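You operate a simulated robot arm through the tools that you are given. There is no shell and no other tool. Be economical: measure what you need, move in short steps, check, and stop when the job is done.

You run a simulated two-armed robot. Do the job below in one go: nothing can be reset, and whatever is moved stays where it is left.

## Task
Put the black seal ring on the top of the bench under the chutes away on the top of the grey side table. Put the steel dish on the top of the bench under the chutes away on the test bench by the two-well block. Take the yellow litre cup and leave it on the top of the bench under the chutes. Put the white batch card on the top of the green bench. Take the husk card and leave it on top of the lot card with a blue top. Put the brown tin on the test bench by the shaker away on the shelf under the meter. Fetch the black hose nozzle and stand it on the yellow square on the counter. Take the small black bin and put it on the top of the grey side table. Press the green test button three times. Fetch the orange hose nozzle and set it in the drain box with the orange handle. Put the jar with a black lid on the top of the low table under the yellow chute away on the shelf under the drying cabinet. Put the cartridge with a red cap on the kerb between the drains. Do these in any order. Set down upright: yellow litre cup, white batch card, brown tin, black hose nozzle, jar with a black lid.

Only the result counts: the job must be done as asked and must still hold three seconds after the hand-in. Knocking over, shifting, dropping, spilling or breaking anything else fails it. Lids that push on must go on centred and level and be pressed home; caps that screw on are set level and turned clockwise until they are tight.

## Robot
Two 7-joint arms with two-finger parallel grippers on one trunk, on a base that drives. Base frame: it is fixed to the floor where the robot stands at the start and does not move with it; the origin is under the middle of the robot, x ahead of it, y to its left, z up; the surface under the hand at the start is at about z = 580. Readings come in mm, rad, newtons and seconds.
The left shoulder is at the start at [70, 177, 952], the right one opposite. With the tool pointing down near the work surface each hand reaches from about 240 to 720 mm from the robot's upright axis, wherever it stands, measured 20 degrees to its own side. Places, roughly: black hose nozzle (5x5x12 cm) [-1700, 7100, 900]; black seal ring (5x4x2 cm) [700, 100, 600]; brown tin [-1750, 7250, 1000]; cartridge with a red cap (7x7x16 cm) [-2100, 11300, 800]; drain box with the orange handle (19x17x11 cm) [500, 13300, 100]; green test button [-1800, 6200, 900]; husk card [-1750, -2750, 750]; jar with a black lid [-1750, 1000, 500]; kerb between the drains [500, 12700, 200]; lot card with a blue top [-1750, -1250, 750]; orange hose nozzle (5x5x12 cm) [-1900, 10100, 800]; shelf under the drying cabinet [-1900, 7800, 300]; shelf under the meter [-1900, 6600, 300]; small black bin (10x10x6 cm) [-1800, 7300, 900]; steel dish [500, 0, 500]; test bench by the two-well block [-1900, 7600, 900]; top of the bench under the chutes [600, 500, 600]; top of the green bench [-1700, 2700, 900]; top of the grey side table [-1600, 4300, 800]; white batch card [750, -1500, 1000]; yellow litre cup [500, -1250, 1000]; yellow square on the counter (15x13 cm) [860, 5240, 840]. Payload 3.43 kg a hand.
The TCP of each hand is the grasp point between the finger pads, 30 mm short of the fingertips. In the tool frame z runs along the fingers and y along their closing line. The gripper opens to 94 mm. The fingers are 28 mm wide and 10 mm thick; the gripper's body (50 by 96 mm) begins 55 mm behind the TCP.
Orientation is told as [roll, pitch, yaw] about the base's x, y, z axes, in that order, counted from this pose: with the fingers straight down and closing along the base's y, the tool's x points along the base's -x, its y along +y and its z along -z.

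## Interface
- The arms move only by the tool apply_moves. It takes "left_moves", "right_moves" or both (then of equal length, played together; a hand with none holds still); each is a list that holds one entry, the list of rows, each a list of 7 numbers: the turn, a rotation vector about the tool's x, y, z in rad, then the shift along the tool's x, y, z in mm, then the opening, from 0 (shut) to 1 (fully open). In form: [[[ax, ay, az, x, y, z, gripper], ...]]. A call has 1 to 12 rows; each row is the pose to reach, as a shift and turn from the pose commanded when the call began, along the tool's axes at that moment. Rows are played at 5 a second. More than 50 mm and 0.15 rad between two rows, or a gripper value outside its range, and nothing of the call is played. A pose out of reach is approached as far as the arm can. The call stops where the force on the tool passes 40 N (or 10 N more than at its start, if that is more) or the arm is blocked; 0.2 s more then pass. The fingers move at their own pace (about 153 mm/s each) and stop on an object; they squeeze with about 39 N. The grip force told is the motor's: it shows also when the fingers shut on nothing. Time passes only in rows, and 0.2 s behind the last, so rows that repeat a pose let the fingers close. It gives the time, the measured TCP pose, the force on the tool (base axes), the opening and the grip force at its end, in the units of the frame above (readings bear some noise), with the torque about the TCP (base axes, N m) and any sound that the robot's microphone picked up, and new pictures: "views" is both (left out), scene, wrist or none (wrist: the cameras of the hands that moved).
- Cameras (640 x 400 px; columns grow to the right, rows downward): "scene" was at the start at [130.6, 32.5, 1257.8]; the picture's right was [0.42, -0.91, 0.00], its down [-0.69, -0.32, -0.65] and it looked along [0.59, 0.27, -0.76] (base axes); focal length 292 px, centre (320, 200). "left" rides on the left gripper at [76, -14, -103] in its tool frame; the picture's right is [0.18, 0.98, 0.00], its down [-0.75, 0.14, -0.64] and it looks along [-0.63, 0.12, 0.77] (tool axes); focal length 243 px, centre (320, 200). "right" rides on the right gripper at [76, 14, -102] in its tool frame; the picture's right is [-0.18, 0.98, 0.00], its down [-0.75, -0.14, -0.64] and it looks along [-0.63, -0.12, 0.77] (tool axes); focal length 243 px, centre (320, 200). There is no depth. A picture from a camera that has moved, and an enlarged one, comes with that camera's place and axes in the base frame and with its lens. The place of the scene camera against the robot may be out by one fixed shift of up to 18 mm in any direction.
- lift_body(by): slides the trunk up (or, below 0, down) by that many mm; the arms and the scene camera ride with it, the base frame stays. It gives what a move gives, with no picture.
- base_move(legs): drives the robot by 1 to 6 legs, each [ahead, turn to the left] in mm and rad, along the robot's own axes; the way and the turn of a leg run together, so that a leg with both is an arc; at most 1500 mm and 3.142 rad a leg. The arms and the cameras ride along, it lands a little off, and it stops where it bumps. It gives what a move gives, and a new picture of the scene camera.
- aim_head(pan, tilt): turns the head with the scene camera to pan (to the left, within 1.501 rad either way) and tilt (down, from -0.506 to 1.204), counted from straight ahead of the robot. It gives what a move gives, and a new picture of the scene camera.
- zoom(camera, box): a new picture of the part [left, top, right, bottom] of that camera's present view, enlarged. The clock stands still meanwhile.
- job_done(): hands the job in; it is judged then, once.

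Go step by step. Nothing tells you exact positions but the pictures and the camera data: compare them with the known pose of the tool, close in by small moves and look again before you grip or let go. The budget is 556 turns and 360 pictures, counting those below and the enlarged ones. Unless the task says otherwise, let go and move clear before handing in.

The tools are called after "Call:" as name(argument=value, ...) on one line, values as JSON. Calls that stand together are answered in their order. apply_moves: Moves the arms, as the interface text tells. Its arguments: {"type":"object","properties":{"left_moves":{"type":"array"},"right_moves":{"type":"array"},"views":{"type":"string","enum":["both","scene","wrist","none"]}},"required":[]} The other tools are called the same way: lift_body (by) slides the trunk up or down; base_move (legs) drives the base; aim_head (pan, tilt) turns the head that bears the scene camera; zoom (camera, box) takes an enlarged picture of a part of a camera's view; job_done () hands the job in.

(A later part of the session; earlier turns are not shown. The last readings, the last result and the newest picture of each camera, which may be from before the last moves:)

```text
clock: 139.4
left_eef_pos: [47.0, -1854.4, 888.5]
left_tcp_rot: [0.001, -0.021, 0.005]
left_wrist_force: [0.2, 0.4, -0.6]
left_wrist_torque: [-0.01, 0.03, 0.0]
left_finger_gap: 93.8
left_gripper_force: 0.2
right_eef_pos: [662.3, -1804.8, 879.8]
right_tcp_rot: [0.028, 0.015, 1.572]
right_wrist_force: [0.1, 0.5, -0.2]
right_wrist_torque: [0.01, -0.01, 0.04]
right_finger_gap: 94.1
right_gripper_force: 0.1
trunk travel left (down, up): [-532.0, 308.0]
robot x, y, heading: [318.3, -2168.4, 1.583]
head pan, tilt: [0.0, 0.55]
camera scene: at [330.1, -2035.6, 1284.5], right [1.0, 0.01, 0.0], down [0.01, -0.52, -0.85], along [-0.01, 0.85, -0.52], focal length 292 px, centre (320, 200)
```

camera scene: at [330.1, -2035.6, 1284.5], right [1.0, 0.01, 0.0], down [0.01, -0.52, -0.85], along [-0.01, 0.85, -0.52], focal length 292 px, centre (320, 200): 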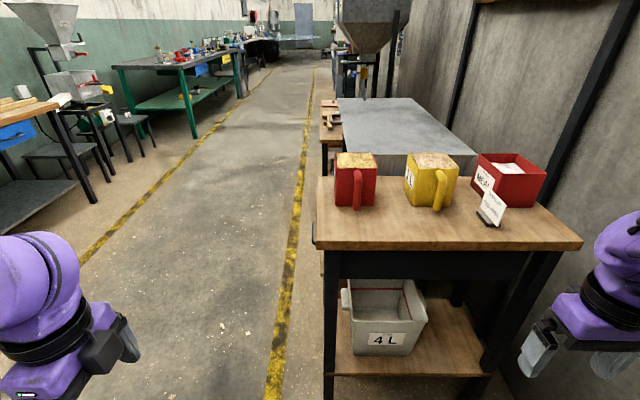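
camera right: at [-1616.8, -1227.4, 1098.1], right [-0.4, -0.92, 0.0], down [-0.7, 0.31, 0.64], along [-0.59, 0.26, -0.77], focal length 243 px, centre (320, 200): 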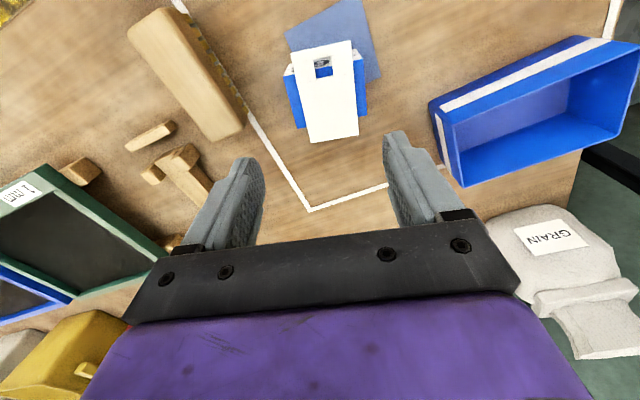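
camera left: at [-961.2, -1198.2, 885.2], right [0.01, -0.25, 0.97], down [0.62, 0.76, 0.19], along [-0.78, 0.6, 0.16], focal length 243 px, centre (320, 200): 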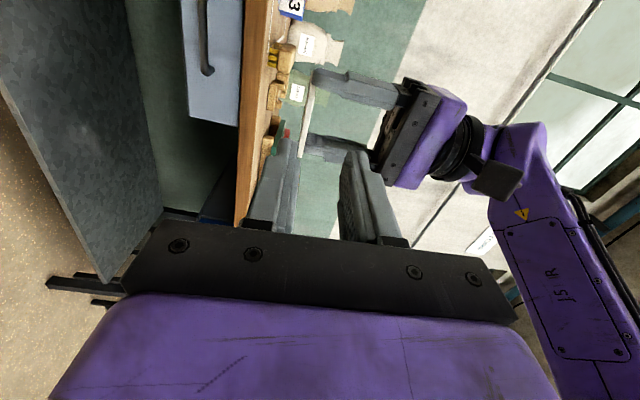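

Call:
zoom(camera="scene", box=[390, 135, 550, 245])

```text
3.64 times, centred on (470, 190) of scene
camera zoom: at [330.1, -2035.6, 1284.5], right [1.0, 0.01, 0.0], down [0.01, -0.52, -0.85], along [-0.01, 0.85, -0.52], focal length 1060 px, centre (-226, 236)
```

zoom: 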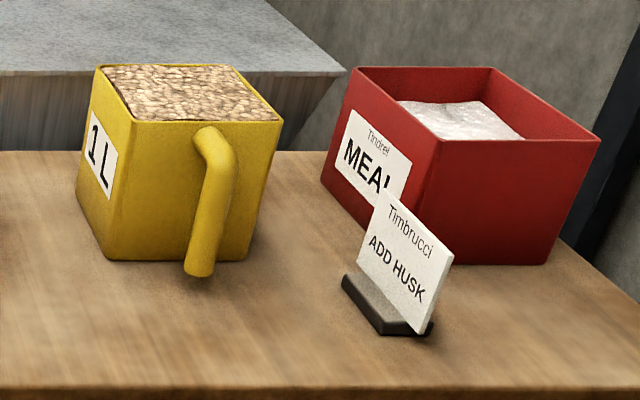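

Call:
lift_body(by=180)

Call:
base_move(legs=[[0, -0.61], [275, 0], [0, 0.6]])

```text
clock: 141.4
left_eef_pos: [46.8, -1853.7, 1068.8]
left_tcp_rot: [-0.001, -0.018, 0.001]
left_wrist_force: [0.1, 0.7, 0.4]
left_wrist_torque: [0.01, -0.02, 0.0]
left_finger_gap: 93.9
left_gripper_force: 0.1
right_eef_pos: [663.1, -1802.9, 1060.2]
right_tcp_rot: [0.028, 0.016, 1.576]
right_wrist_force: [-0.2, 0.2, 0.1]
right_wrist_torque: [0.05, -0.02, 0.01]
right_finger_gap: 93.8
right_gripper_force: 0.0
trunk travel left (down, up): [-712.0, 128.0]
robot x, y, heading: [319.9, -2176.2, 1.58]
head pan, tilt: [0.0, 0.55]
```

```text
clock: 146.6
left_eef_pos: [193.9, -1624.7, 1069.0]
left_tcp_rot: [0.001, -0.02, 0.01]
left_wrist_force: [0.4, -0.1, -0.1]
left_wrist_torque: [-0.01, -0.01, -0.01]
left_finger_gap: 94.1
left_gripper_force: 0.1
right_eef_pos: [812.1, -1571.6, 1059.3]
right_tcp_rot: [0.029, 0.014, 1.582]
right_wrist_force: [-0.4, 0.9, 0.6]
right_wrist_torque: [-0.03, 0.02, -0.02]
right_finger_gap: 93.9
right_gripper_force: 0.0
trunk travel left (down, up): [-712.0, 128.0]
robot x, y, heading: [471.1, -1948.1, 1.589]
head pan, tilt: [0.0, 0.55]
camera scene: at [480.1, -1805.4, 1464.4], right [1.0, 0.02, 0.0], down [0.01, -0.52, -0.85], along [-0.02, 0.85, -0.52], focal length 292 px, centre (320, 200)
```

scene: 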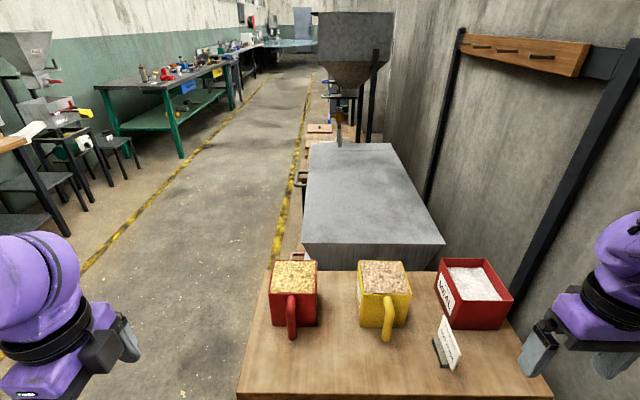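

Call:
apply_moves(right_moves=[[[0, 0, 0, -26, 33, 0, 1], [0.014, 0.029, 0, -52, 66, 0, 1], [0.014, 0.029, 0, -78, 99, 0, 1], [0.014, 0.029, 0, -104, 132, 0, 1], [0.014, 0.029, 0, -130, 165, 0, 1], [0.014, 0.029, 0, -154, 195, 0, 1], [0.014, 0.029, 0, -154, 195, 0, 1]]], views="both")

```text
clock: 148.2
left_eef_pos: [195.4, -1624.9, 1069.5]
left_tcp_rot: [0.0, -0.02, 0.01]
left_wrist_force: [-0.1, 0.1, 0.0]
left_wrist_torque: [0.04, -0.02, -0.03]
left_finger_gap: 94.0
left_gripper_force: 0.1
right_eef_pos: [617.2, -1420.2, 1063.0]
right_tcp_rot: [0.013, 0.046, 1.582]
right_wrist_force: [0.3, 0.1, 0.1]
right_wrist_torque: [0.03, -0.02, -0.02]
right_finger_gap: 93.9
right_gripper_force: 0.0
trunk travel left (down, up): [-712.0, 128.0]
robot x, y, heading: [470.4, -1946.1, 1.583]
head pan, tilt: [0.0, 0.55]
camera scene: at [480.3, -1806.2, 1464.5], right [1.0, 0.02, 0.0], down [0.01, -0.52, -0.85], along [-0.02, 0.85, -0.52], focal length 292 px, centre (320, 200)
camera right: at [605.8, -1490.1, 1168.9], right [-0.98, 0.17, 0.01], down [0.14, 0.78, 0.61], along [0.1, 0.6, -0.8], focal length 243 px, centre (320, 200)
```

scene: 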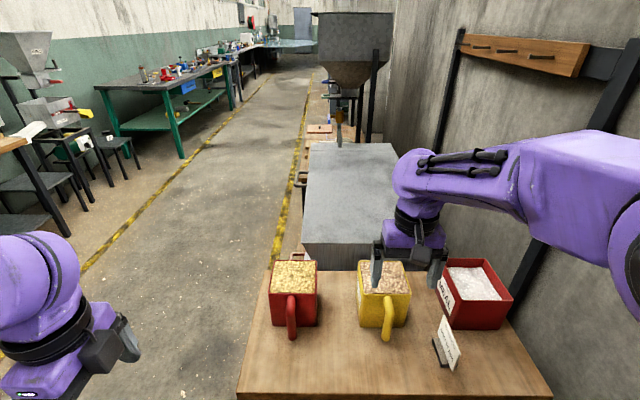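
right: 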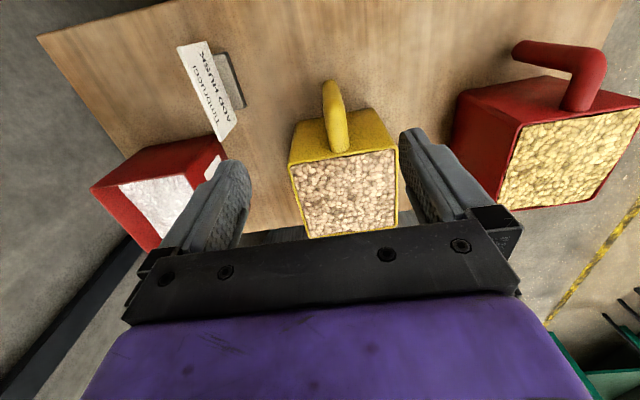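

Call:
apply_moves(right_moves=[[[0.013, -0.046, 0, 5, 13, 0, 1], [0.013, -0.046, 0, 3, 12, 45, 1], [0.013, -0.046, 0, 1, 12, 90, 1], [0.013, -0.046, 0, 0, 11, 125, 1], [0.013, -0.046, 0, 0, 11, 125, 1]]], views="both")

```text
clock: 149.4
left_eef_pos: [195.7, -1624.9, 1070.5]
left_tcp_rot: [-0.001, -0.02, 0.011]
left_wrist_force: [0.0, -0.2, 0.3]
left_wrist_torque: [-0.01, 0.01, 0.0]
left_finger_gap: 94.0
left_gripper_force: 0.1
right_eef_pos: [603.4, -1424.7, 937.5]
right_tcp_rot: [0.002, -0.002, 1.581]
right_wrist_force: [0.3, -0.3, -0.2]
right_wrist_torque: [0.01, -0.01, 0.0]
right_finger_gap: 93.9
right_gripper_force: 0.1
trunk travel left (down, up): [-712.0, 128.0]
robot x, y, heading: [474.7, -1945.8, 1.586]
head pan, tilt: [0.0, 0.55]
camera scene: at [480.2, -1805.7, 1464.4], right [1.0, 0.02, 0.0], down [0.01, -0.52, -0.85], along [-0.02, 0.85, -0.52], focal length 292 px, centre (320, 200)
camera right: at [590.5, -1500.8, 1040.6], right [-0.98, 0.17, 0.0], down [0.13, 0.75, 0.64], along [0.11, 0.63, -0.77], focal length 243 px, centre (320, 200)
```

scene: 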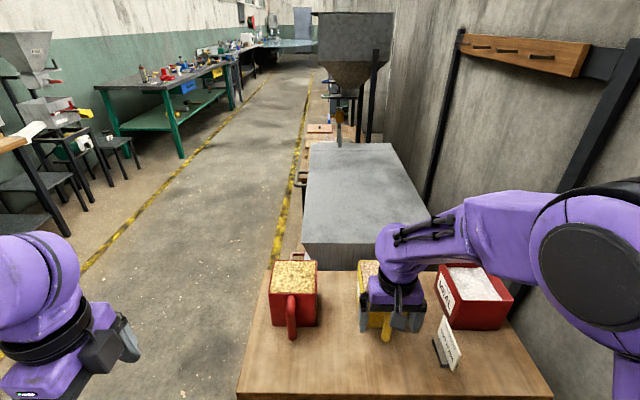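
right: 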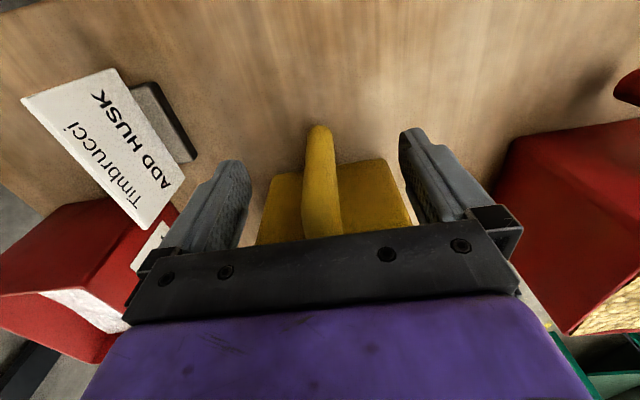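

Call:
apply_moves(right_moves=[[[0, 0, 0, 4, 0, 10, 1], [0, 0, 0, 4, 0, 20, 1], [0, 0, 0, 4, 0, 20, 0.4], [0, 0, 0, 4, 0, 20, 0], [0, 0, 0, 4, 0, 20, 0], [0, 0, 0, 4, 0, 20, 0]]], views="wrist")

```text
clock: 150.8
left_eef_pos: [195.0, -1625.1, 1069.4]
left_tcp_rot: [0.0, -0.019, 0.009]
left_wrist_force: [-0.2, 0.0, -0.8]
left_wrist_torque: [0.01, -0.04, 0.01]
left_finger_gap: 94.3
left_gripper_force: 0.1
right_eef_pos: [603.7, -1427.8, 917.2]
right_tcp_rot: [0.0, -0.002, 1.581]
right_wrist_force: [0.9, -0.5, 0.2]
right_wrist_torque: [0.18, 0.05, -0.03]
right_finger_gap: 22.5
right_gripper_force: 38.7
trunk travel left (down, up): [-712.0, 128.0]
robot x, y, heading: [470.8, -1943.6, 1.589]
head pan, tilt: [0.0, 0.55]
camera right: at [589.7, -1504.1, 1020.5], right [-0.98, 0.17, 0.0], down [0.13, 0.75, 0.64], along [0.11, 0.63, -0.77], focal length 243 px, centre (320, 200)
```

right: 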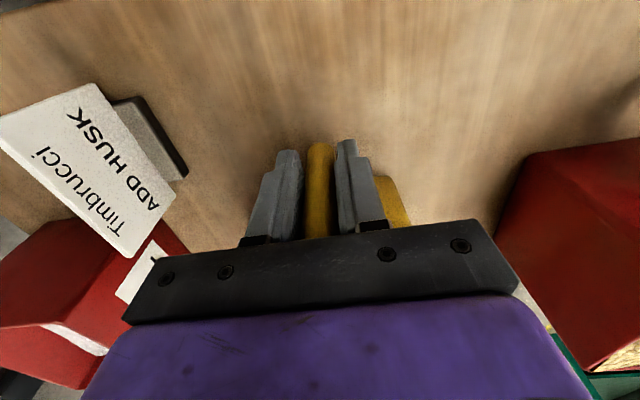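

The handle is gripped at 22.5 mm. I'll do a small test lift and check the tilt.

Call:
apply_moves(right_moves=[[[0, 0, 0, 0, 0, -5, 0], [0, 0, 0, 0, 0, -10, 0], [0, 0, 0, 0, 0, -20, 0], [0, 0, 0, 0, 0, -30, 0], [0, 0, 0, 0, 0, -30, 0]]], views="none")

Call:
zoom(camera="scene", box=[330, 230, 490, 370])

```text
clock: 152.0
left_eef_pos: [195.8, -1623.3, 1069.9]
left_tcp_rot: [-0.001, -0.019, 0.01]
left_wrist_force: [-0.5, 0.2, -0.3]
left_wrist_torque: [-0.02, 0.0, 0.02]
left_finger_gap: 94.1
left_gripper_force: 0.1
right_eef_pos: [603.0, -1429.1, 948.3]
right_tcp_rot: [-0.001, 0.0, 1.581]
right_wrist_force: [-0.1, -0.1, -5.1]
right_wrist_torque: [-0.39, -0.01, 0.0]
right_finger_gap: 22.3
right_gripper_force: 39.2
trunk travel left (down, up): [-712.0, 128.0]
robot x, y, heading: [468.5, -1948.2, 1.59]
head pan, tilt: [0.0, 0.55]
```

```text
2.86 times, centred on (410, 300) of scene
camera zoom: at [480.1, -1804.4, 1464.3], right [1.0, 0.02, 0.0], down [0.01, -0.52, -0.85], along [-0.02, 0.85, -0.52], focal length 833 px, centre (63, -86)
```

zoom: 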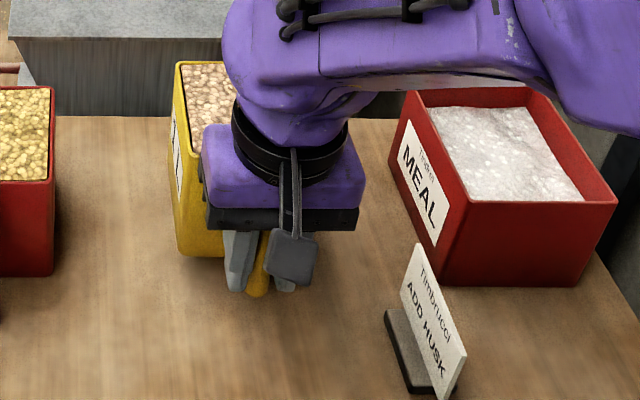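

Cup weight is 5 N and it hangs level. I'll raise it more, drive clear, and bring it to the bench under the chutes.

Call:
apply_moves(right_moves=[[[0, 0, 0, 0, 0, -25, 0], [0, 0, 0, 0, 0, -50, 0], [0, 0, 0, 30, 0, -50, 0], [0, 0, 0, 70, 0, -50, 0], [0, 0, 0, 70, 0, -50, 0]]], views="none")

Call:
base_move(legs=[[-420, 0], [0, 1.56], [950, 0], [0, -1.571], [1500, 0], [830, 0]])

```text
clock: 153.2
left_eef_pos: [195.1, -1623.1, 1068.4]
left_tcp_rot: [-0.001, -0.02, 0.01]
left_wrist_force: [-0.6, -0.4, -0.3]
left_wrist_torque: [-0.04, 0.0, 0.02]
left_finger_gap: 93.8
left_gripper_force: 0.1
right_eef_pos: [605.5, -1499.0, 996.2]
right_tcp_rot: [0.0, 0.002, 1.58]
right_wrist_force: [0.5, 0.6, -4.7]
right_wrist_torque: [-0.4, -0.01, 0.01]
right_finger_gap: 22.5
right_gripper_force: 38.9
trunk travel left (down, up): [-712.0, 128.0]
robot x, y, heading: [472.0, -1946.2, 1.584]
head pan, tilt: [0.0, 0.55]
```

```text
clock: 179.1
left_eef_pos: [-649.3, 302.9, 1068.8]
left_tcp_rot: [0.0, -0.019, -0.05]
left_wrist_force: [0.0, 0.1, 0.7]
left_wrist_torque: [0.01, -0.02, -0.04]
left_finger_gap: 93.8
left_gripper_force: 0.1
right_eef_pos: [-232.6, 402.1, 996.2]
right_tcp_rot: [0.0, 0.0, 1.522]
right_wrist_force: [-0.2, 0.6, -4.5]
right_wrist_torque: [-0.37, 0.01, 0.0]
right_finger_gap: 22.3
right_gripper_force: 39.1
trunk travel left (down, up): [-712.0, 128.0]
robot x, y, heading: [-392.0, -33.0, 1.526]
head pan, tilt: [0.0, 0.55]
camera scene: at [-375.1, 106.1, 1464.4], right [1.0, -0.04, 0.0], down [-0.02, -0.52, -0.85], along [0.04, 0.85, -0.52], focal length 292 px, centre (320, 200)
```

scene: 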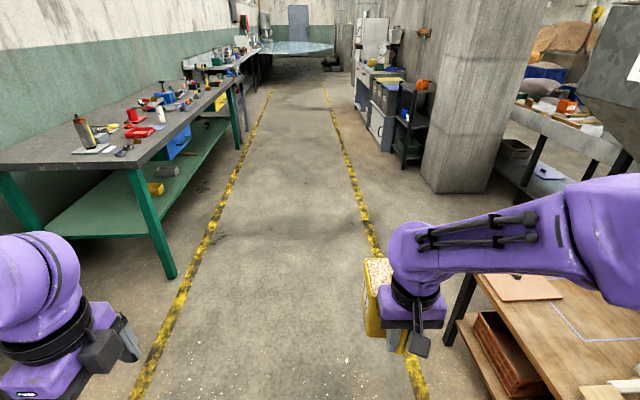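

Call:
base_move(legs=[[0, -1.526]])

```text
clock: 183.1
left_eef_pos: [-72.5, 246.0, 1069.4]
left_tcp_rot: [-0.002, -0.021, -1.552]
left_wrist_force: [0.3, -0.2, -0.6]
left_wrist_torque: [0.0, -0.02, -0.01]
left_finger_gap: 94.1
left_gripper_force: 0.0
right_eef_pos: [55.0, -161.6, 996.3]
right_tcp_rot: [-0.001, 0.001, 0.019]
right_wrist_force: [0.1, 0.6, -4.0]
right_wrist_torque: [-0.03, 0.39, -0.02]
right_finger_gap: 22.6
right_gripper_force: 39.4
trunk travel left (down, up): [-712.0, 128.0]
robot x, y, heading: [-390.7, -33.8, 0.032]
head pan, tilt: [0.0, 0.55]
camera scene: at [-240.5, -30.3, 1464.3], right [0.03, -1.0, 0.0], down [-0.52, -0.01, -0.85], along [0.85, 0.02, -0.52], focal length 292 px, centre (320, 200)
```

scene: 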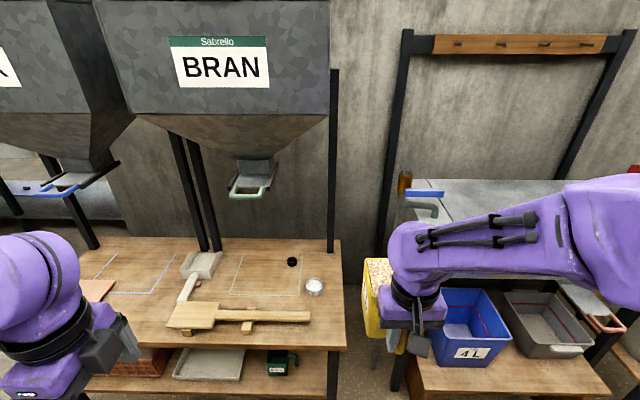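

I'll lower the trunk so the hand passes under the chute, then come up to the bench farther left so the right hand can set the cup in the clear area.

Call:
lift_body(by=-250)

Call:
base_move(legs=[[0, 1.539], [330, 0], [0, -1.571], [370, 0]])

Call:
aim_head(pan=-0.2, tilt=0.9)

```text
clock: 185.7
left_eef_pos: [-73.8, 246.4, 819.0]
left_tcp_rot: [-0.002, -0.022, -1.553]
left_wrist_force: [1.0, 0.0, -0.8]
left_wrist_torque: [-0.02, 0.01, -0.03]
left_finger_gap: 94.2
left_gripper_force: 0.1
right_eef_pos: [56.0, -161.8, 746.4]
right_tcp_rot: [0.001, 0.0, 0.019]
right_wrist_force: [0.1, 0.2, -3.4]
right_wrist_torque: [-0.03, 0.37, -0.01]
right_finger_gap: 22.6
right_gripper_force: 39.5
trunk travel left (down, up): [-462.0, 378.0]
robot x, y, heading: [-387.8, -32.5, 0.029]
head pan, tilt: [0.0, 0.55]
```

```text
clock: 197.5
left_eef_pos: [315.0, 555.9, 818.8]
left_tcp_rot: [-0.001, -0.02, -1.603]
left_wrist_force: [0.0, 0.7, -0.5]
left_wrist_torque: [0.01, 0.04, 0.03]
left_finger_gap: 93.8
left_gripper_force: 0.0
right_eef_pos: [421.0, 143.4, 746.7]
right_tcp_rot: [-0.001, 0.0, -0.032]
right_wrist_force: [-0.3, 0.5, -4.2]
right_wrist_torque: [-0.02, 0.36, -0.01]
right_finger_gap: 22.4
right_gripper_force: 38.5
trunk travel left (down, up): [-462.0, 378.0]
robot x, y, heading: [-18.4, 293.5, -0.024]
head pan, tilt: [0.0, 0.55]
camera scene: at [134.2, 290.0, 1214.2], right [-0.02, -1.0, 0.0], down [-0.52, 0.01, -0.85], along [0.85, -0.02, -0.52], focal length 292 px, centre (320, 200)
```

scene: 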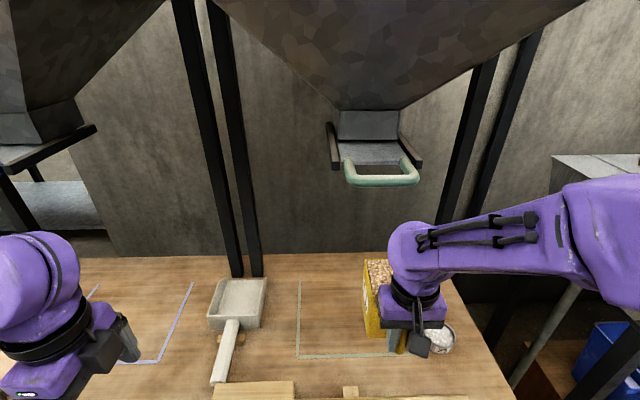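

```text
clock: 198.3
left_eef_pos: [315.4, 556.8, 819.7]
left_tcp_rot: [-0.002, -0.022, -1.603]
left_wrist_force: [-0.2, -0.6, 0.1]
left_wrist_torque: [-0.01, -0.01, -0.01]
left_finger_gap: 94.0
left_gripper_force: 0.0
right_eef_pos: [421.5, 142.4, 746.2]
right_tcp_rot: [-0.001, -0.001, -0.032]
right_wrist_force: [-0.5, -0.5, -4.8]
right_wrist_torque: [0.01, 0.4, 0.02]
right_finger_gap: 23.0
right_gripper_force: 38.6
trunk travel left (down, up): [-462.0, 378.0]
robot x, y, heading: [-15.3, 295.3, -0.019]
head pan, tilt: [-0.201, 0.901]
camera scene: at [117.3, 275.4, 1185.1], right [-0.22, -0.97, 0.0], down [-0.76, 0.17, -0.62], along [0.61, -0.14, -0.78], focal length 292 px, centre (320, 200)
```

scene: 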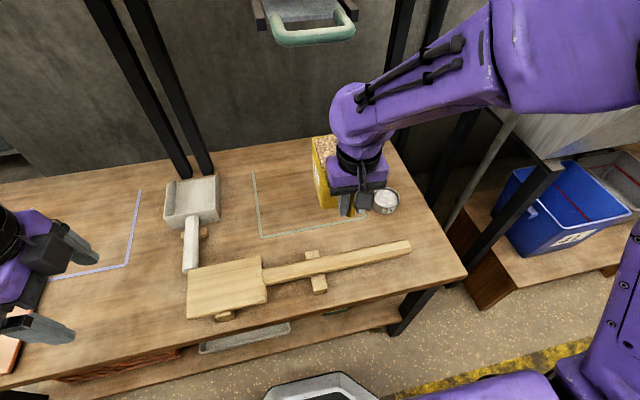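

Call:
apply_moves(right_moves=[[[0, 0, 0, -20, 19, 0, 0], [0, 0, 0, -40, 38, 0, 0], [0, 0, 0, -60, 57, 0, 0], [0, 0, 0, -77, 74, 0, 0], [0, 0, 0, -77, 74, 30, 0], [0, 0, 0, -77, 74, 60, 0], [0, 0, 0, -77, 74, 75, 0], [0, 0, 0, -77, 74, 75, 0]]], views="both")

```text
clock: 200.1
left_eef_pos: [315.2, 556.7, 818.0]
left_tcp_rot: [-0.003, -0.02, -1.601]
left_wrist_force: [-0.1, -0.2, 0.5]
left_wrist_torque: [0.02, 0.0, 0.0]
left_finger_gap: 94.1
left_gripper_force: 0.1
right_eef_pos: [500.0, 214.9, 671.9]
right_tcp_rot: [0.0, 0.001, -0.03]
right_wrist_force: [-0.8, 0.8, -4.0]
right_wrist_torque: [0.03, 0.4, 0.01]
right_finger_gap: 22.7
right_gripper_force: 38.7
trunk travel left (down, up): [-462.0, 378.0]
robot x, y, heading: [-19.1, 295.1, -0.025]
head pan, tilt: [-0.201, 0.901]
camera scene: at [117.2, 275.5, 1185.1], right [-0.22, -0.97, 0.0], down [-0.76, 0.17, -0.62], along [0.6, -0.14, -0.78], focal length 292 px, centre (320, 200)
camera right: at [425.2, 231.9, 774.1], right [0.22, 0.98, 0.0], down [0.75, -0.17, 0.64], along [0.63, -0.14, -0.77], focal length 243 px, centre (320, 200)
```

scene: 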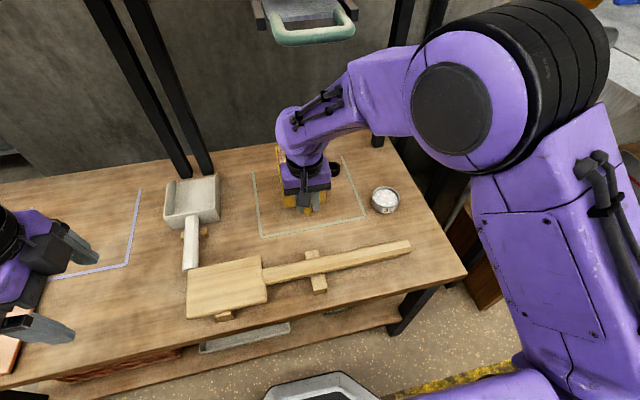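
right: 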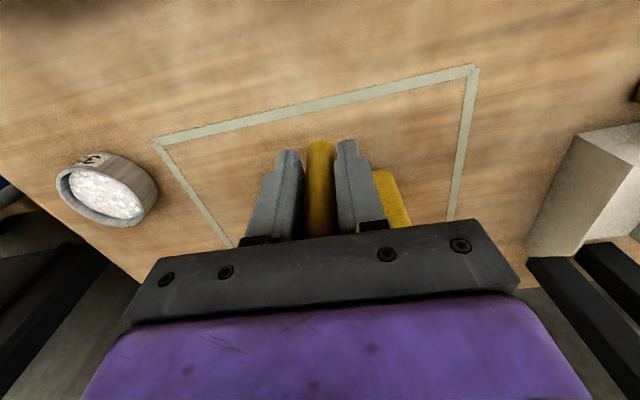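

Call:
apply_moves(right_moves=[[[0, 0, 0, 0, 15, 0, 0], [0, 0, 0, 0, 15, 8, 0], [0, 0, 0, 0, 15, 16, 0], [0, 0, 0, 0, 15, 20, 0], [0, 0, 0, 0, 15, 20, 0]]], views="none")

Call:
apply_moves(right_moves=[[[0, 0, 0, 0, 0, 3, 0], [0, 0, 0, 0, 0, 6, 0], [0, 0, 0, 0, 0, 6, 0]]], views="none")

```text
clock: 201.3
left_eef_pos: [314.8, 557.6, 818.0]
left_tcp_rot: [-0.003, -0.02, -1.602]
left_wrist_force: [-0.2, 0.4, 0.8]
left_wrist_torque: [-0.01, 0.03, -0.03]
left_finger_gap: 93.9
left_gripper_force: 0.1
right_eef_pos: [501.4, 228.4, 652.4]
right_tcp_rot: [0.0, 0.0, -0.031]
right_wrist_force: [0.2, -0.7, -4.5]
right_wrist_torque: [0.04, 0.41, 0.02]
right_finger_gap: 22.5
right_gripper_force: 38.9
trunk travel left (down, up): [-462.0, 378.0]
robot x, y, heading: [-16.2, 292.7, -0.025]
head pan, tilt: [-0.201, 0.901]
```

```text
clock: 202.1
left_eef_pos: [313.6, 557.2, 820.4]
left_tcp_rot: [-0.001, -0.021, -1.603]
left_wrist_force: [0.7, -0.4, 0.4]
left_wrist_torque: [0.0, 0.0, 0.0]
left_finger_gap: 93.9
left_gripper_force: 0.0
right_eef_pos: [501.2, 228.8, 646.2]
right_tcp_rot: [0.002, -0.004, -0.033]
right_wrist_force: [1.0, -0.9, 6.7]
right_wrist_torque: [-0.02, -1.2, -0.04]
right_finger_gap: 22.6
right_gripper_force: 38.8
trunk travel left (down, up): [-462.0, 378.0]
robot x, y, heading: [-16.9, 296.4, -0.023]
head pan, tilt: [-0.201, 0.901]
```

Call:
apply_moves(right_moves=[[[0, 0, 0, 0, 0, 0, 0.3], [0, 0, 0, 0, 0, 0, 0.6], [0, 0, 0, 0, 0, 0, 0.6], [0, 0, 0, 0, 0, -40, 0.6], [0, 0, 0, 0, 0, -85, 0.6], [0, 0, 0, 20, -20, -120, 0.6], [0, 0, 0, 20, -60, -120, 0.6], [0, 0, 0, 20, -100, -120, 0.6], [0, 0, 0, 20, -145, -120, 0.6]]], views="both")

```text
clock: 204.1
left_eef_pos: [315.4, 556.8, 819.6]
left_tcp_rot: [0.001, -0.019, -1.605]
left_wrist_force: [0.4, -0.1, 0.6]
left_wrist_torque: [0.01, -0.01, -0.01]
left_finger_gap: 94.3
left_gripper_force: 0.0
right_eef_pos: [475.2, 82.9, 765.0]
right_tcp_rot: [0.002, -0.001, -0.032]
right_wrist_force: [0.9, 0.8, 0.0]
right_wrist_torque: [0.01, 0.0, -0.02]
right_finger_gap: 56.3
right_gripper_force: 0.1
trunk travel left (down, up): [-462.0, 378.0]
robot x, y, heading: [-14.8, 293.6, -0.025]
head pan, tilt: [-0.201, 0.901]
camera scene: at [116.8, 274.1, 1185.1], right [-0.22, -0.97, 0.0], down [-0.76, 0.18, -0.62], along [0.61, -0.14, -0.78], focal length 292 px, centre (320, 200)
camera right: at [401.0, 99.8, 868.0], right [0.22, 0.98, 0.0], down [0.75, -0.17, 0.64], along [0.63, -0.14, -0.77], focal length 243 px, centre (320, 200)
```

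scene: 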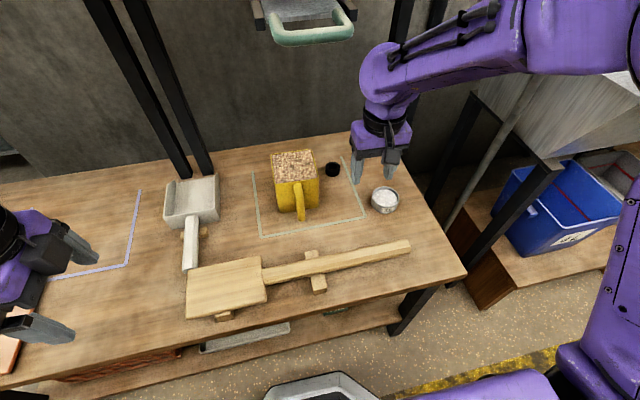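
right: 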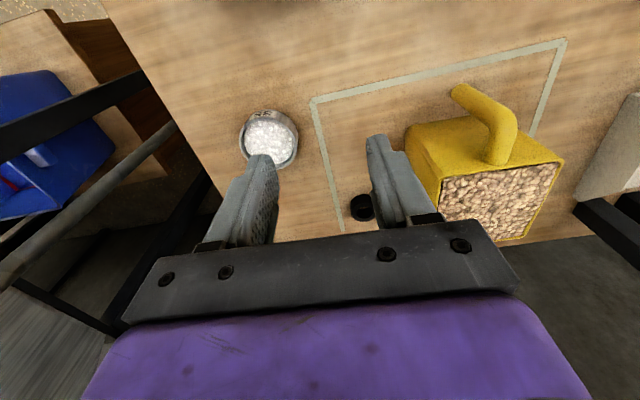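

The cup is set. The ring is near [654,107]; I'll move over it.

Call:
apply_moves(right_moves=[[[0, 0, 0, -36, 6, 5, 0.75], [0, 0, 0, -72, 12, 20, 0.75], [0, 0, 0, -108, 18, 35, 0.75], [0, 0, 0, -144, 24, 50, 0.75], [0, 0, 0, -178, 30, 70, 0.75], [0, 0, 0, -178, 30, 70, 0.75]]], views="both")

```text
clock: 205.5
left_eef_pos: [313.4, 556.4, 820.4]
left_tcp_rot: [-0.001, -0.021, -1.603]
left_wrist_force: [-0.7, -0.2, 0.7]
left_wrist_torque: [0.02, -0.01, 0.01]
left_finger_gap: 93.9
left_gripper_force: 0.0
right_eef_pos: [655.7, 109.7, 697.2]
right_tcp_rot: [-0.001, -0.001, -0.032]
right_wrist_force: [-0.9, 0.3, -0.1]
right_wrist_torque: [0.01, 0.0, -0.03]
right_finger_gap: 70.5
right_gripper_force: 0.0
trunk travel left (down, up): [-462.0, 378.0]
robot x, y, heading: [-20.8, 294.9, -0.026]
head pan, tilt: [-0.201, 0.901]
camera scene: at [115.8, 275.6, 1185.2], right [-0.22, -0.97, 0.0], down [-0.76, 0.17, -0.62], along [0.61, -0.14, -0.78], focal length 292 px, centre (320, 200)
camera right: at [579.6, 127.1, 799.8], right [0.22, 0.98, 0.0], down [0.75, -0.17, 0.64], along [0.63, -0.14, -0.77], focal length 243 px, centre (320, 200)
```

scene: 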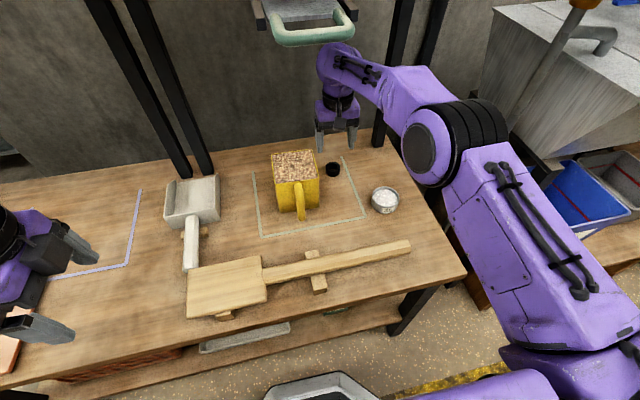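
right: 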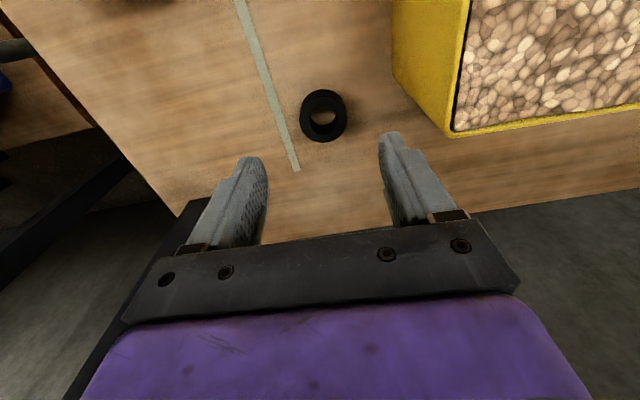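

Call:
apply_moves(right_moves=[[[0, 0, 0, -2, 2, 30, 0.65], [0, 0, 0, -2, 2, 60, 0.65], [0, 0, 0, -2, 2, 82, 0.65], [0, 0, 0, -2, 2, 84, 0.65], [0, 0, 0, -2, 2, 84, 0.2], [0, 0, 0, -2, 2, 84, 0], [0, 0, 0, -2, 2, 84, 0], [0, 0, 0, -2, 2, 84, 0]]], views="none")

```text
clock: 207.3
left_eef_pos: [315.5, 557.4, 819.3]
left_tcp_rot: [0.002, -0.02, -1.602]
left_wrist_force: [0.4, 0.4, 0.5]
left_wrist_torque: [-0.03, -0.01, -0.01]
left_finger_gap: 93.7
left_gripper_force: 0.0
right_eef_pos: [657.7, 112.6, 611.9]
right_tcp_rot: [0.001, 0.001, -0.031]
right_wrist_force: [0.8, 0.0, 0.0]
right_wrist_torque: [-0.01, 0.0, 0.02]
right_finger_gap: 37.9
right_gripper_force: 39.1
trunk travel left (down, up): [-462.0, 378.0]
robot x, y, heading: [-16.2, 292.2, -0.026]
head pan, tilt: [-0.201, 0.901]
```

The ring is gripped. I'll lift and tuck the right arm, then shift right so the left hand can take the dish.

Call:
apply_moves(right_moves=[[[0, 0, 0, 0, 0, -40, 0], [0, 0, 0, 0, -5, -85, 0], [0, 0, 0, 20, -10, -125, 0], [0, 0, 0, 60, -15, -140, 0], [0, 0, 0, 105, -20, -140, 0], [0, 0, 0, 150, -25, -140, 0], [0, 0, 0, 195, -30, -140, 0], [0, 0, 0, 240, -35, -140, 0], [0, 0, 0, 285, -40, -140, 0], [0, 0, 0, 325, -45, -140, 0]]], views="wrist")

Call:
base_move(legs=[[-350, 0], [0, -1.545], [375, 0], [0, 1.571]])

```text
clock: 209.5
left_eef_pos: [314.4, 556.7, 821.1]
left_tcp_rot: [0.002, -0.017, -1.603]
left_wrist_force: [0.2, -0.5, -0.1]
left_wrist_torque: [0.0, 0.0, 0.0]
left_finger_gap: 94.1
left_gripper_force: 0.0
right_eef_pos: [328.4, 76.3, 752.3]
right_tcp_rot: [0.004, 0.001, -0.029]
right_wrist_force: [-0.2, -0.5, 0.3]
right_wrist_torque: [0.0, -0.05, -0.01]
right_finger_gap: 37.5
right_gripper_force: 39.5
trunk travel left (down, up): [-462.0, 378.0]
robot x, y, heading: [-19.2, 293.7, -0.023]
head pan, tilt: [-0.201, 0.901]
camera right: at [251.9, 92.8, 855.1], right [0.21, 0.98, 0.0], down [0.75, -0.16, 0.64], along [0.63, -0.14, -0.77], focal length 243 px, centre (320, 200)
```

right: 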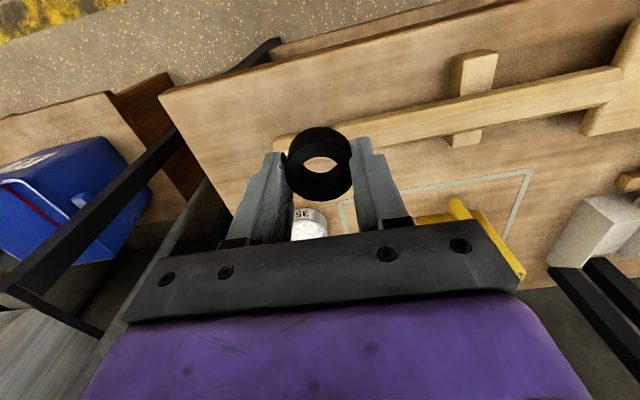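

```text
clock: 221.4
left_eef_pos: [-43.9, 181.7, 818.5]
left_tcp_rot: [0.002, -0.021, -1.602]
left_wrist_force: [0.0, 0.2, -0.7]
left_wrist_torque: [0.02, 0.03, -0.02]
left_finger_gap: 93.7
left_gripper_force: 0.1
right_eef_pos: [-30.4, -297.9, 752.6]
right_tcp_rot: [0.001, -0.001, -0.031]
right_wrist_force: [-0.1, -0.1, 0.4]
right_wrist_torque: [0.0, -0.01, 0.02]
right_finger_gap: 38.7
right_gripper_force: 39.1
trunk travel left (down, up): [-462.0, 378.0]
robot x, y, heading: [-376.9, -82.2, -0.02]
head pan, tilt: [-0.201, 0.901]
camera scene: at [-241.5, -100.3, 1185.1], right [-0.22, -0.98, 0.0], down [-0.76, 0.17, -0.62], along [0.61, -0.14, -0.78], focal length 292 px, centre (320, 200)
```

scene: 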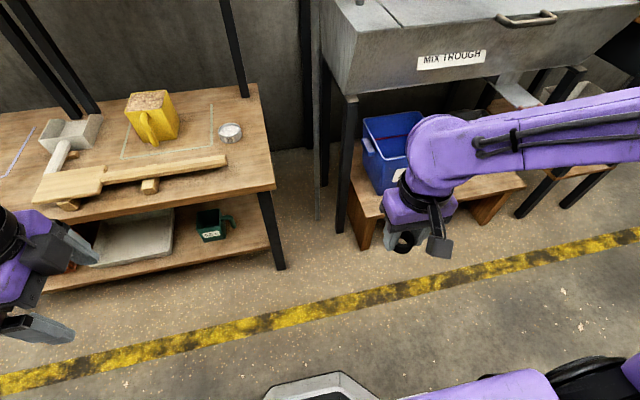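

Call:
base_move(legs=[[305, 0.02]])

Call:
aim_head(pan=0.15, tilt=0.8)

```text
clock: 223.5
left_eef_pos: [253.1, 184.6, 819.7]
left_tcp_rot: [0.0, -0.021, -1.58]
left_wrist_force: [-0.6, 0.0, 0.1]
left_wrist_torque: [0.03, -0.01, 0.01]
left_finger_gap: 93.8
left_gripper_force: 0.0
right_eef_pos: [276.9, -293.8, 753.7]
right_tcp_rot: [-0.001, 0.0, -0.008]
right_wrist_force: [0.0, 0.2, -0.7]
right_wrist_torque: [0.0, -0.01, 0.0]
right_finger_gap: 38.5
right_gripper_force: 38.5
trunk travel left (down, up): [-462.0, 378.0]
robot x, y, heading: [-72.6, -88.6, 0.001]
head pan, tilt: [-0.201, 0.901]
camera scene: at [61.2, -101.4, 1185.0], right [-0.2, -0.98, 0.0], down [-0.77, 0.16, -0.62], along [0.61, -0.12, -0.78], focal length 292 px, centre (320, 200)
```

scene: 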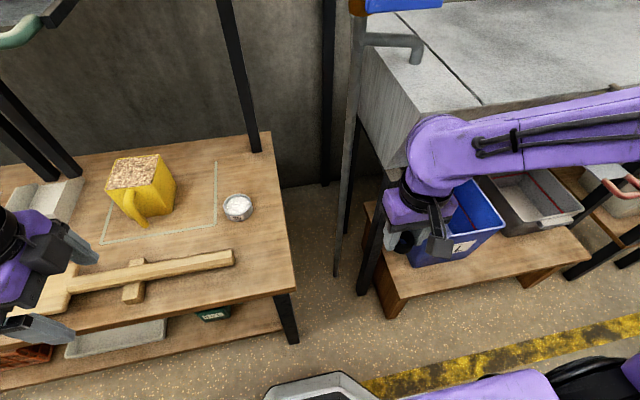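

```text
clock: 224.3
left_eef_pos: [251.4, 185.1, 820.4]
left_tcp_rot: [0.0, -0.021, -1.581]
left_wrist_force: [0.4, 0.6, 0.1]
left_wrist_torque: [-0.01, 0.02, 0.02]
left_finger_gap: 93.9
left_gripper_force: 0.0
right_eef_pos: [276.3, -293.5, 753.5]
right_tcp_rot: [-0.001, 0.0, -0.007]
right_wrist_force: [0.2, 0.2, -0.4]
right_wrist_torque: [-0.03, -0.05, -0.01]
right_finger_gap: 38.4
right_gripper_force: 39.1
trunk travel left (down, up): [-462.0, 378.0]
robot x, y, heading: [-76.1, -83.7, -0.001]
head pan, tilt: [0.15, 0.799]
camera scene: at [66.2, -74.4, 1193.0], right [0.15, -0.99, 0.0], down [-0.71, -0.11, -0.7], along [0.69, 0.1, -0.72], focal length 292 px, centre (320, 200)
```

scene: 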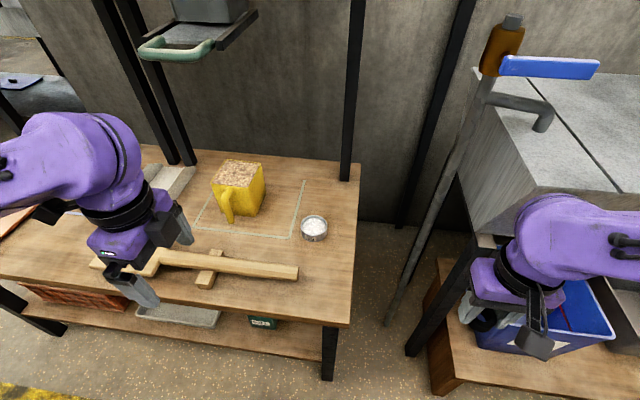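

Call:
apply_moves(left_moves=[[[0, 0, 0, -20, 34, 0, 1], [0, 0, 0, -40, 68, 0, 1], [0, 0, 0, -62, 102, 10, 1], [0, 0, 0, -88, 138, 20, 1], [0, 0, 0, -114, 174, 35, 1], [0, 0, 0, -140, 212, 50, 1], [0, 0, 0, -165, 254, 70, 1], [0, 0, 0, -165, 254, 95, 1], [0, 0, 0, -165, 254, 95, 1]]], views="both")

```text
refused: row 7 steps farther than a row can; nothing moved
```

Call:
apply_moves(left_moves=[[[0, 0, 0, -20, 34, 0, 1], [0, 0, 0, -40, 68, 0, 1], [0, 0, 0, -62, 102, 10, 1], [0, 0, 0, -85, 136, 20, 1], [0, 0, 0, -108, 170, 30, 1], [0, 0, 0, -130, 204, 45, 1], [0, 0, 0, -150, 234, 70, 1], [0, 0, 0, -165, 254, 95, 1], [0, 0, 0, -165, 254, 95, 1]]], views="both")

```text
clock: 226.3
left_eef_pos: [504.4, 14.9, 724.1]
left_tcp_rot: [0.0, -0.021, -1.58]
left_wrist_force: [-1.1, -0.3, 0.2]
left_wrist_torque: [0.01, -0.01, -0.01]
left_finger_gap: 94.1
left_gripper_force: 0.2
right_eef_pos: [277.1, -294.1, 753.5]
right_tcp_rot: [-0.001, -0.001, -0.008]
right_wrist_force: [0.5, 0.0, 0.4]
right_wrist_torque: [0.02, 0.01, 0.0]
right_finger_gap: 38.3
right_gripper_force: 38.9
trunk travel left (down, up): [-462.0, 378.0]
robot x, y, heading: [-72.6, -85.6, 0.005]
head pan, tilt: [0.15, 0.799]
camera scene: at [65.7, -74.2, 1193.1], right [0.15, -0.99, 0.0], down [-0.71, -0.11, -0.7], along [0.69, 0.1, -0.72], focal length 292 px, centre (320, 200)
camera left: at [491.2, 92.8, 824.8], right [0.98, 0.18, 0.0], down [0.13, -0.74, 0.66], along [0.11, -0.65, -0.75], focal length 243 px, centre (320, 200)
```

scene: 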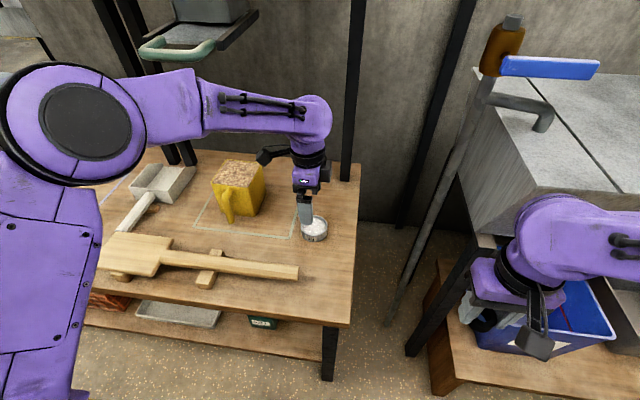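
left: 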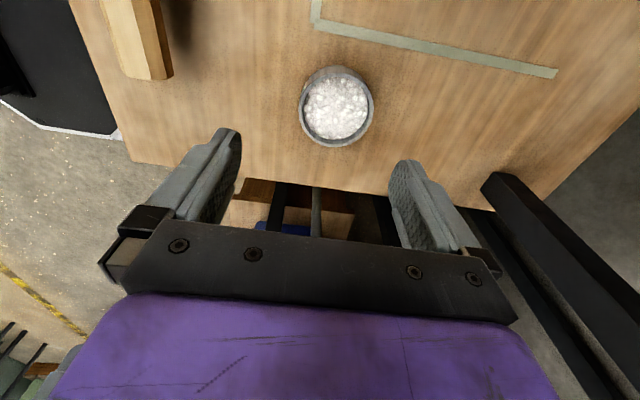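

Call:
apply_moves(left_moves=[[[0, 0.021, 0, 6, 12, 30, 1], [0, 0.021, 0, 6, 12, 60, 1], [0, 0.021, 0, 7, 12, 90, 1], [0, 0.021, 0, 7, 12, 108, 1], [0, 0.021, 0, 7, 12, 108, 1]]], views="wrist")

```text
clock: 227.5
left_eef_pos: [517.7, 20.4, 618.0]
left_tcp_rot: [0.0, 0.001, -1.577]
left_wrist_force: [0.5, -0.2, 0.5]
left_wrist_torque: [0.06, 0.03, 0.0]
left_finger_gap: 93.9
left_gripper_force: 0.1
right_eef_pos: [277.3, -294.7, 752.2]
right_tcp_rot: [0.001, 0.001, -0.006]
right_wrist_force: [-0.2, 0.5, 0.3]
right_wrist_torque: [0.0, 0.0, 0.02]
right_finger_gap: 38.0
right_gripper_force: 39.3
trunk travel left (down, up): [-462.0, 378.0]
robot x, y, heading: [-76.7, -86.3, 0.002]
head pan, tilt: [0.15, 0.799]
camera left: at [504.0, 96.6, 719.8], right [0.98, 0.18, 0.0], down [0.14, -0.76, 0.64], along [0.11, -0.63, -0.77], focal length 243 px, centre (320, 200)
```

left: 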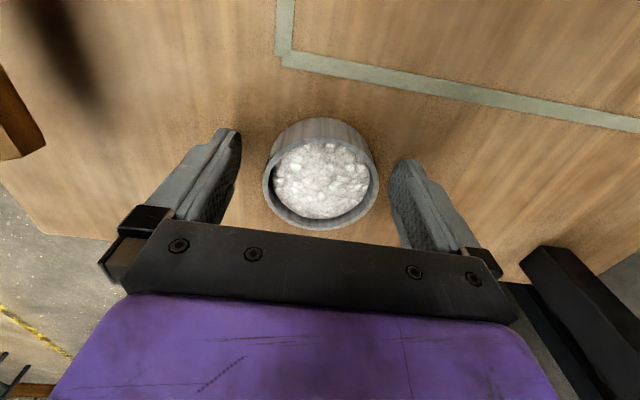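

Dish and fingers are centred, so I'll close and lift a little.

Call:
apply_moves(left_moves=[[[0, 0, 0, 0, 0, 0, 0.8], [0, 0, 0, 0, 0, 0, 0.7], [0, 0, 0, 0, 0, 0, 0.6], [0, 0, 0, 0, 0, 0, 0.5], [0, 0, 0, 0, 0, 0, 0.5], [0, 0, 0, 0, 0, -20, 0.5], [0, 0, 0, 0, 0, -20, 0.5]]], views="wrist")

```text
clock: 229.1
left_eef_pos: [515.0, 20.5, 638.2]
left_tcp_rot: [-0.001, 0.0, -1.579]
left_wrist_force: [0.8, 0.0, -0.3]
left_wrist_torque: [-0.02, 0.01, 0.01]
left_finger_gap: 66.4
left_gripper_force: 39.1
right_eef_pos: [277.2, -292.9, 752.1]
right_tcp_rot: [0.0, 0.0, -0.007]
right_wrist_force: [0.1, -0.1, -0.2]
right_wrist_torque: [0.05, 0.0, 0.0]
right_finger_gap: 38.2
right_gripper_force: 38.8
trunk travel left (down, up): [-462.0, 378.0]
robot x, y, heading: [-73.4, -88.6, -0.003]
head pan, tilt: [0.15, 0.799]
camera left: at [502.6, 96.2, 740.1], right [0.98, 0.18, 0.0], down [0.14, -0.76, 0.64], along [0.11, -0.63, -0.77], focal length 243 px, centre (320, 200)
```

left: 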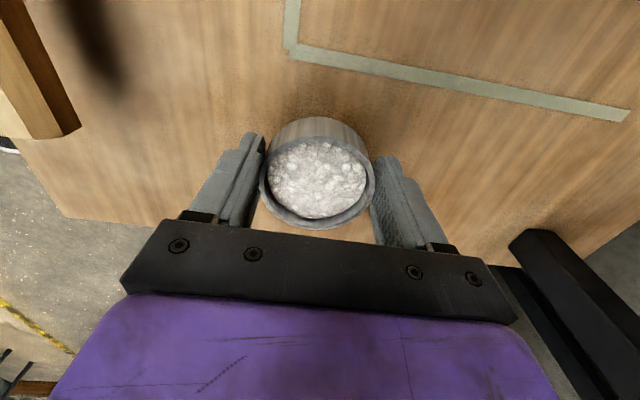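

Call:
apply_moves(left_moves=[[[0, 0, 0, 0, 0, -30, 0.5], [0, 0, 0, 0, 0, -60, 0.5], [0, 0, 0, 0, -20, -90, 0.5], [0, 0, 0, 10, -60, -120, 0.5], [0, 0, 0, 30, -100, -120, 0.5], [0, 0, 0, 50, -140, -120, 0.5]]], views="none")

Call:
base_move(legs=[[-480, 0], [0, 1.571], [1500, 0], [1500, 0], [1100, 0]])

Call:
aim_head(pan=0.9, tilt=0.4)

```text
refused: row 4 steps farther than a row can; nothing moved
```

```text
clock: 255.1
left_eef_pos: [-627.6, 4598.2, 638.5]
left_tcp_rot: [-0.003, 0.003, -0.016]
left_wrist_force: [-0.4, 0.4, -1.5]
left_wrist_torque: [0.0, 0.01, -0.01]
left_finger_gap: 66.1
left_gripper_force: 39.7
right_eef_pos: [-314.3, 4356.5, 753.0]
right_tcp_rot: [-0.001, 0.0, 1.554]
right_wrist_force: [0.5, -0.1, 0.0]
right_wrist_torque: [-0.02, 0.02, -0.02]
right_finger_gap: 38.2
right_gripper_force: 38.6
trunk travel left (down, up): [-462.0, 378.0]
robot x, y, heading: [-524.8, 4007.4, 1.565]
head pan, tilt: [0.15, 0.799]
camera scene: at [-525.1, 4137.3, 1193.0], right [0.99, 0.14, 0.0], down [0.1, -0.71, -0.7], along [-0.1, 0.69, -0.72], focal length 292 px, centre (320, 200)
```

scene: 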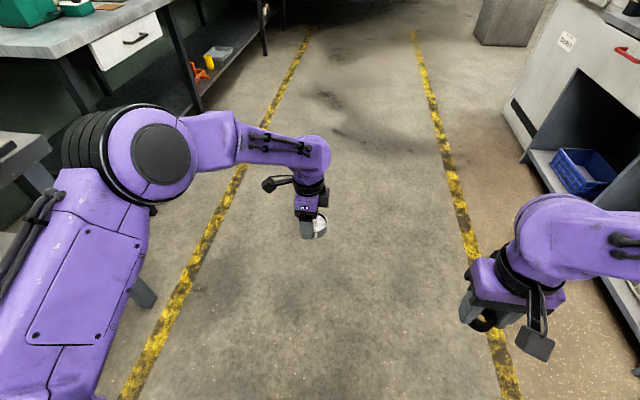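

```text
clock: 256.2
left_eef_pos: [-625.8, 4596.7, 638.0]
left_tcp_rot: [0.0, 0.001, -0.017]
left_wrist_force: [0.3, -0.6, -0.5]
left_wrist_torque: [0.0, -0.01, -0.02]
left_finger_gap: 66.2
left_gripper_force: 38.6
right_eef_pos: [-315.1, 4356.5, 752.6]
right_tcp_rot: [0.001, 0.0, 1.556]
right_wrist_force: [0.1, -0.8, -0.5]
right_wrist_torque: [0.0, 0.02, 0.01]
right_finger_gap: 38.1
right_gripper_force: 38.9
trunk travel left (down, up): [-462.0, 378.0]
robot x, y, heading: [-523.8, 4006.1, 1.559]
head pan, tilt: [0.901, 0.4]
camera scene: at [-585.8, 4115.4, 1228.1], right [0.63, 0.78, 0.0], down [0.3, -0.25, -0.92], along [-0.72, 0.58, -0.39], focal length 292 px, centre (320, 200)
```

scene: 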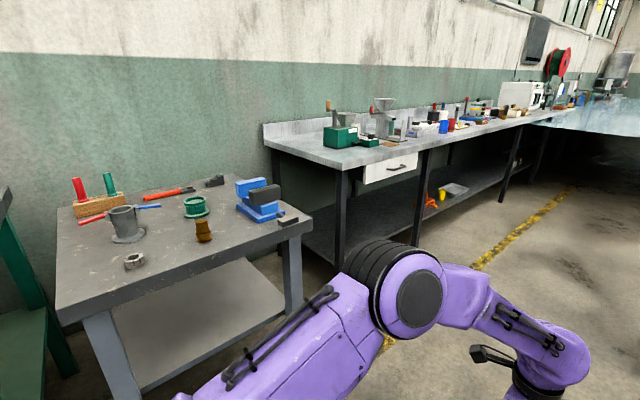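

The ring and the dish are both in hand and I see the grey table. I'll raise the trunk and pull the left hand in before I approach.

Call:
lift_body(by=250)

Call:
apply_moves(left_moves=[[[0, 0, 0, 5, -30, -15, 0.5], [0, 0, 0, 15, -60, -30, 0.5], [0, 0, 0, 30, -90, -45, 0.5], [0, 0, 0, 50, -120, -60, 0.5], [0, 0, 0, 75, -150, -60, 0.5], [0, 0, 0, 100, -180, -60, 0.5], [0, 0, 0, 120, -200, -60, 0.5]]], views="none")

```text
clock: 258.8
left_eef_pos: [-626.5, 4597.7, 888.3]
left_tcp_rot: [-0.001, 0.003, -0.015]
left_wrist_force: [0.3, -0.4, -1.1]
left_wrist_torque: [0.0, 0.0, 0.01]
left_finger_gap: 66.1
left_gripper_force: 38.9
right_eef_pos: [-313.5, 4357.1, 1002.9]
right_tcp_rot: [0.0, 0.001, 1.556]
right_wrist_force: [-0.7, -0.6, -1.0]
right_wrist_torque: [0.01, -0.03, -0.03]
right_finger_gap: 38.2
right_gripper_force: 39.6
trunk travel left (down, up): [-712.0, 128.0]
robot x, y, heading: [-524.6, 4008.1, 1.56]
head pan, tilt: [0.901, 0.4]
```

```text
clock: 260.4
left_eef_pos: [-751.2, 4398.7, 950.1]
left_tcp_rot: [0.0, -0.001, -0.018]
left_wrist_force: [0.4, -0.6, -1.2]
left_wrist_torque: [-0.01, 0.01, 0.02]
left_finger_gap: 66.0
left_gripper_force: 38.7
right_eef_pos: [-315.1, 4354.8, 1003.4]
right_tcp_rot: [0.0, -0.001, 1.553]
right_wrist_force: [0.0, -0.4, -1.0]
right_wrist_torque: [0.0, -0.01, -0.01]
right_finger_gap: 38.3
right_gripper_force: 39.1
trunk travel left (down, up): [-712.0, 128.0]
robot x, y, heading: [-526.2, 4006.3, 1.561]
head pan, tilt: [0.901, 0.4]
```

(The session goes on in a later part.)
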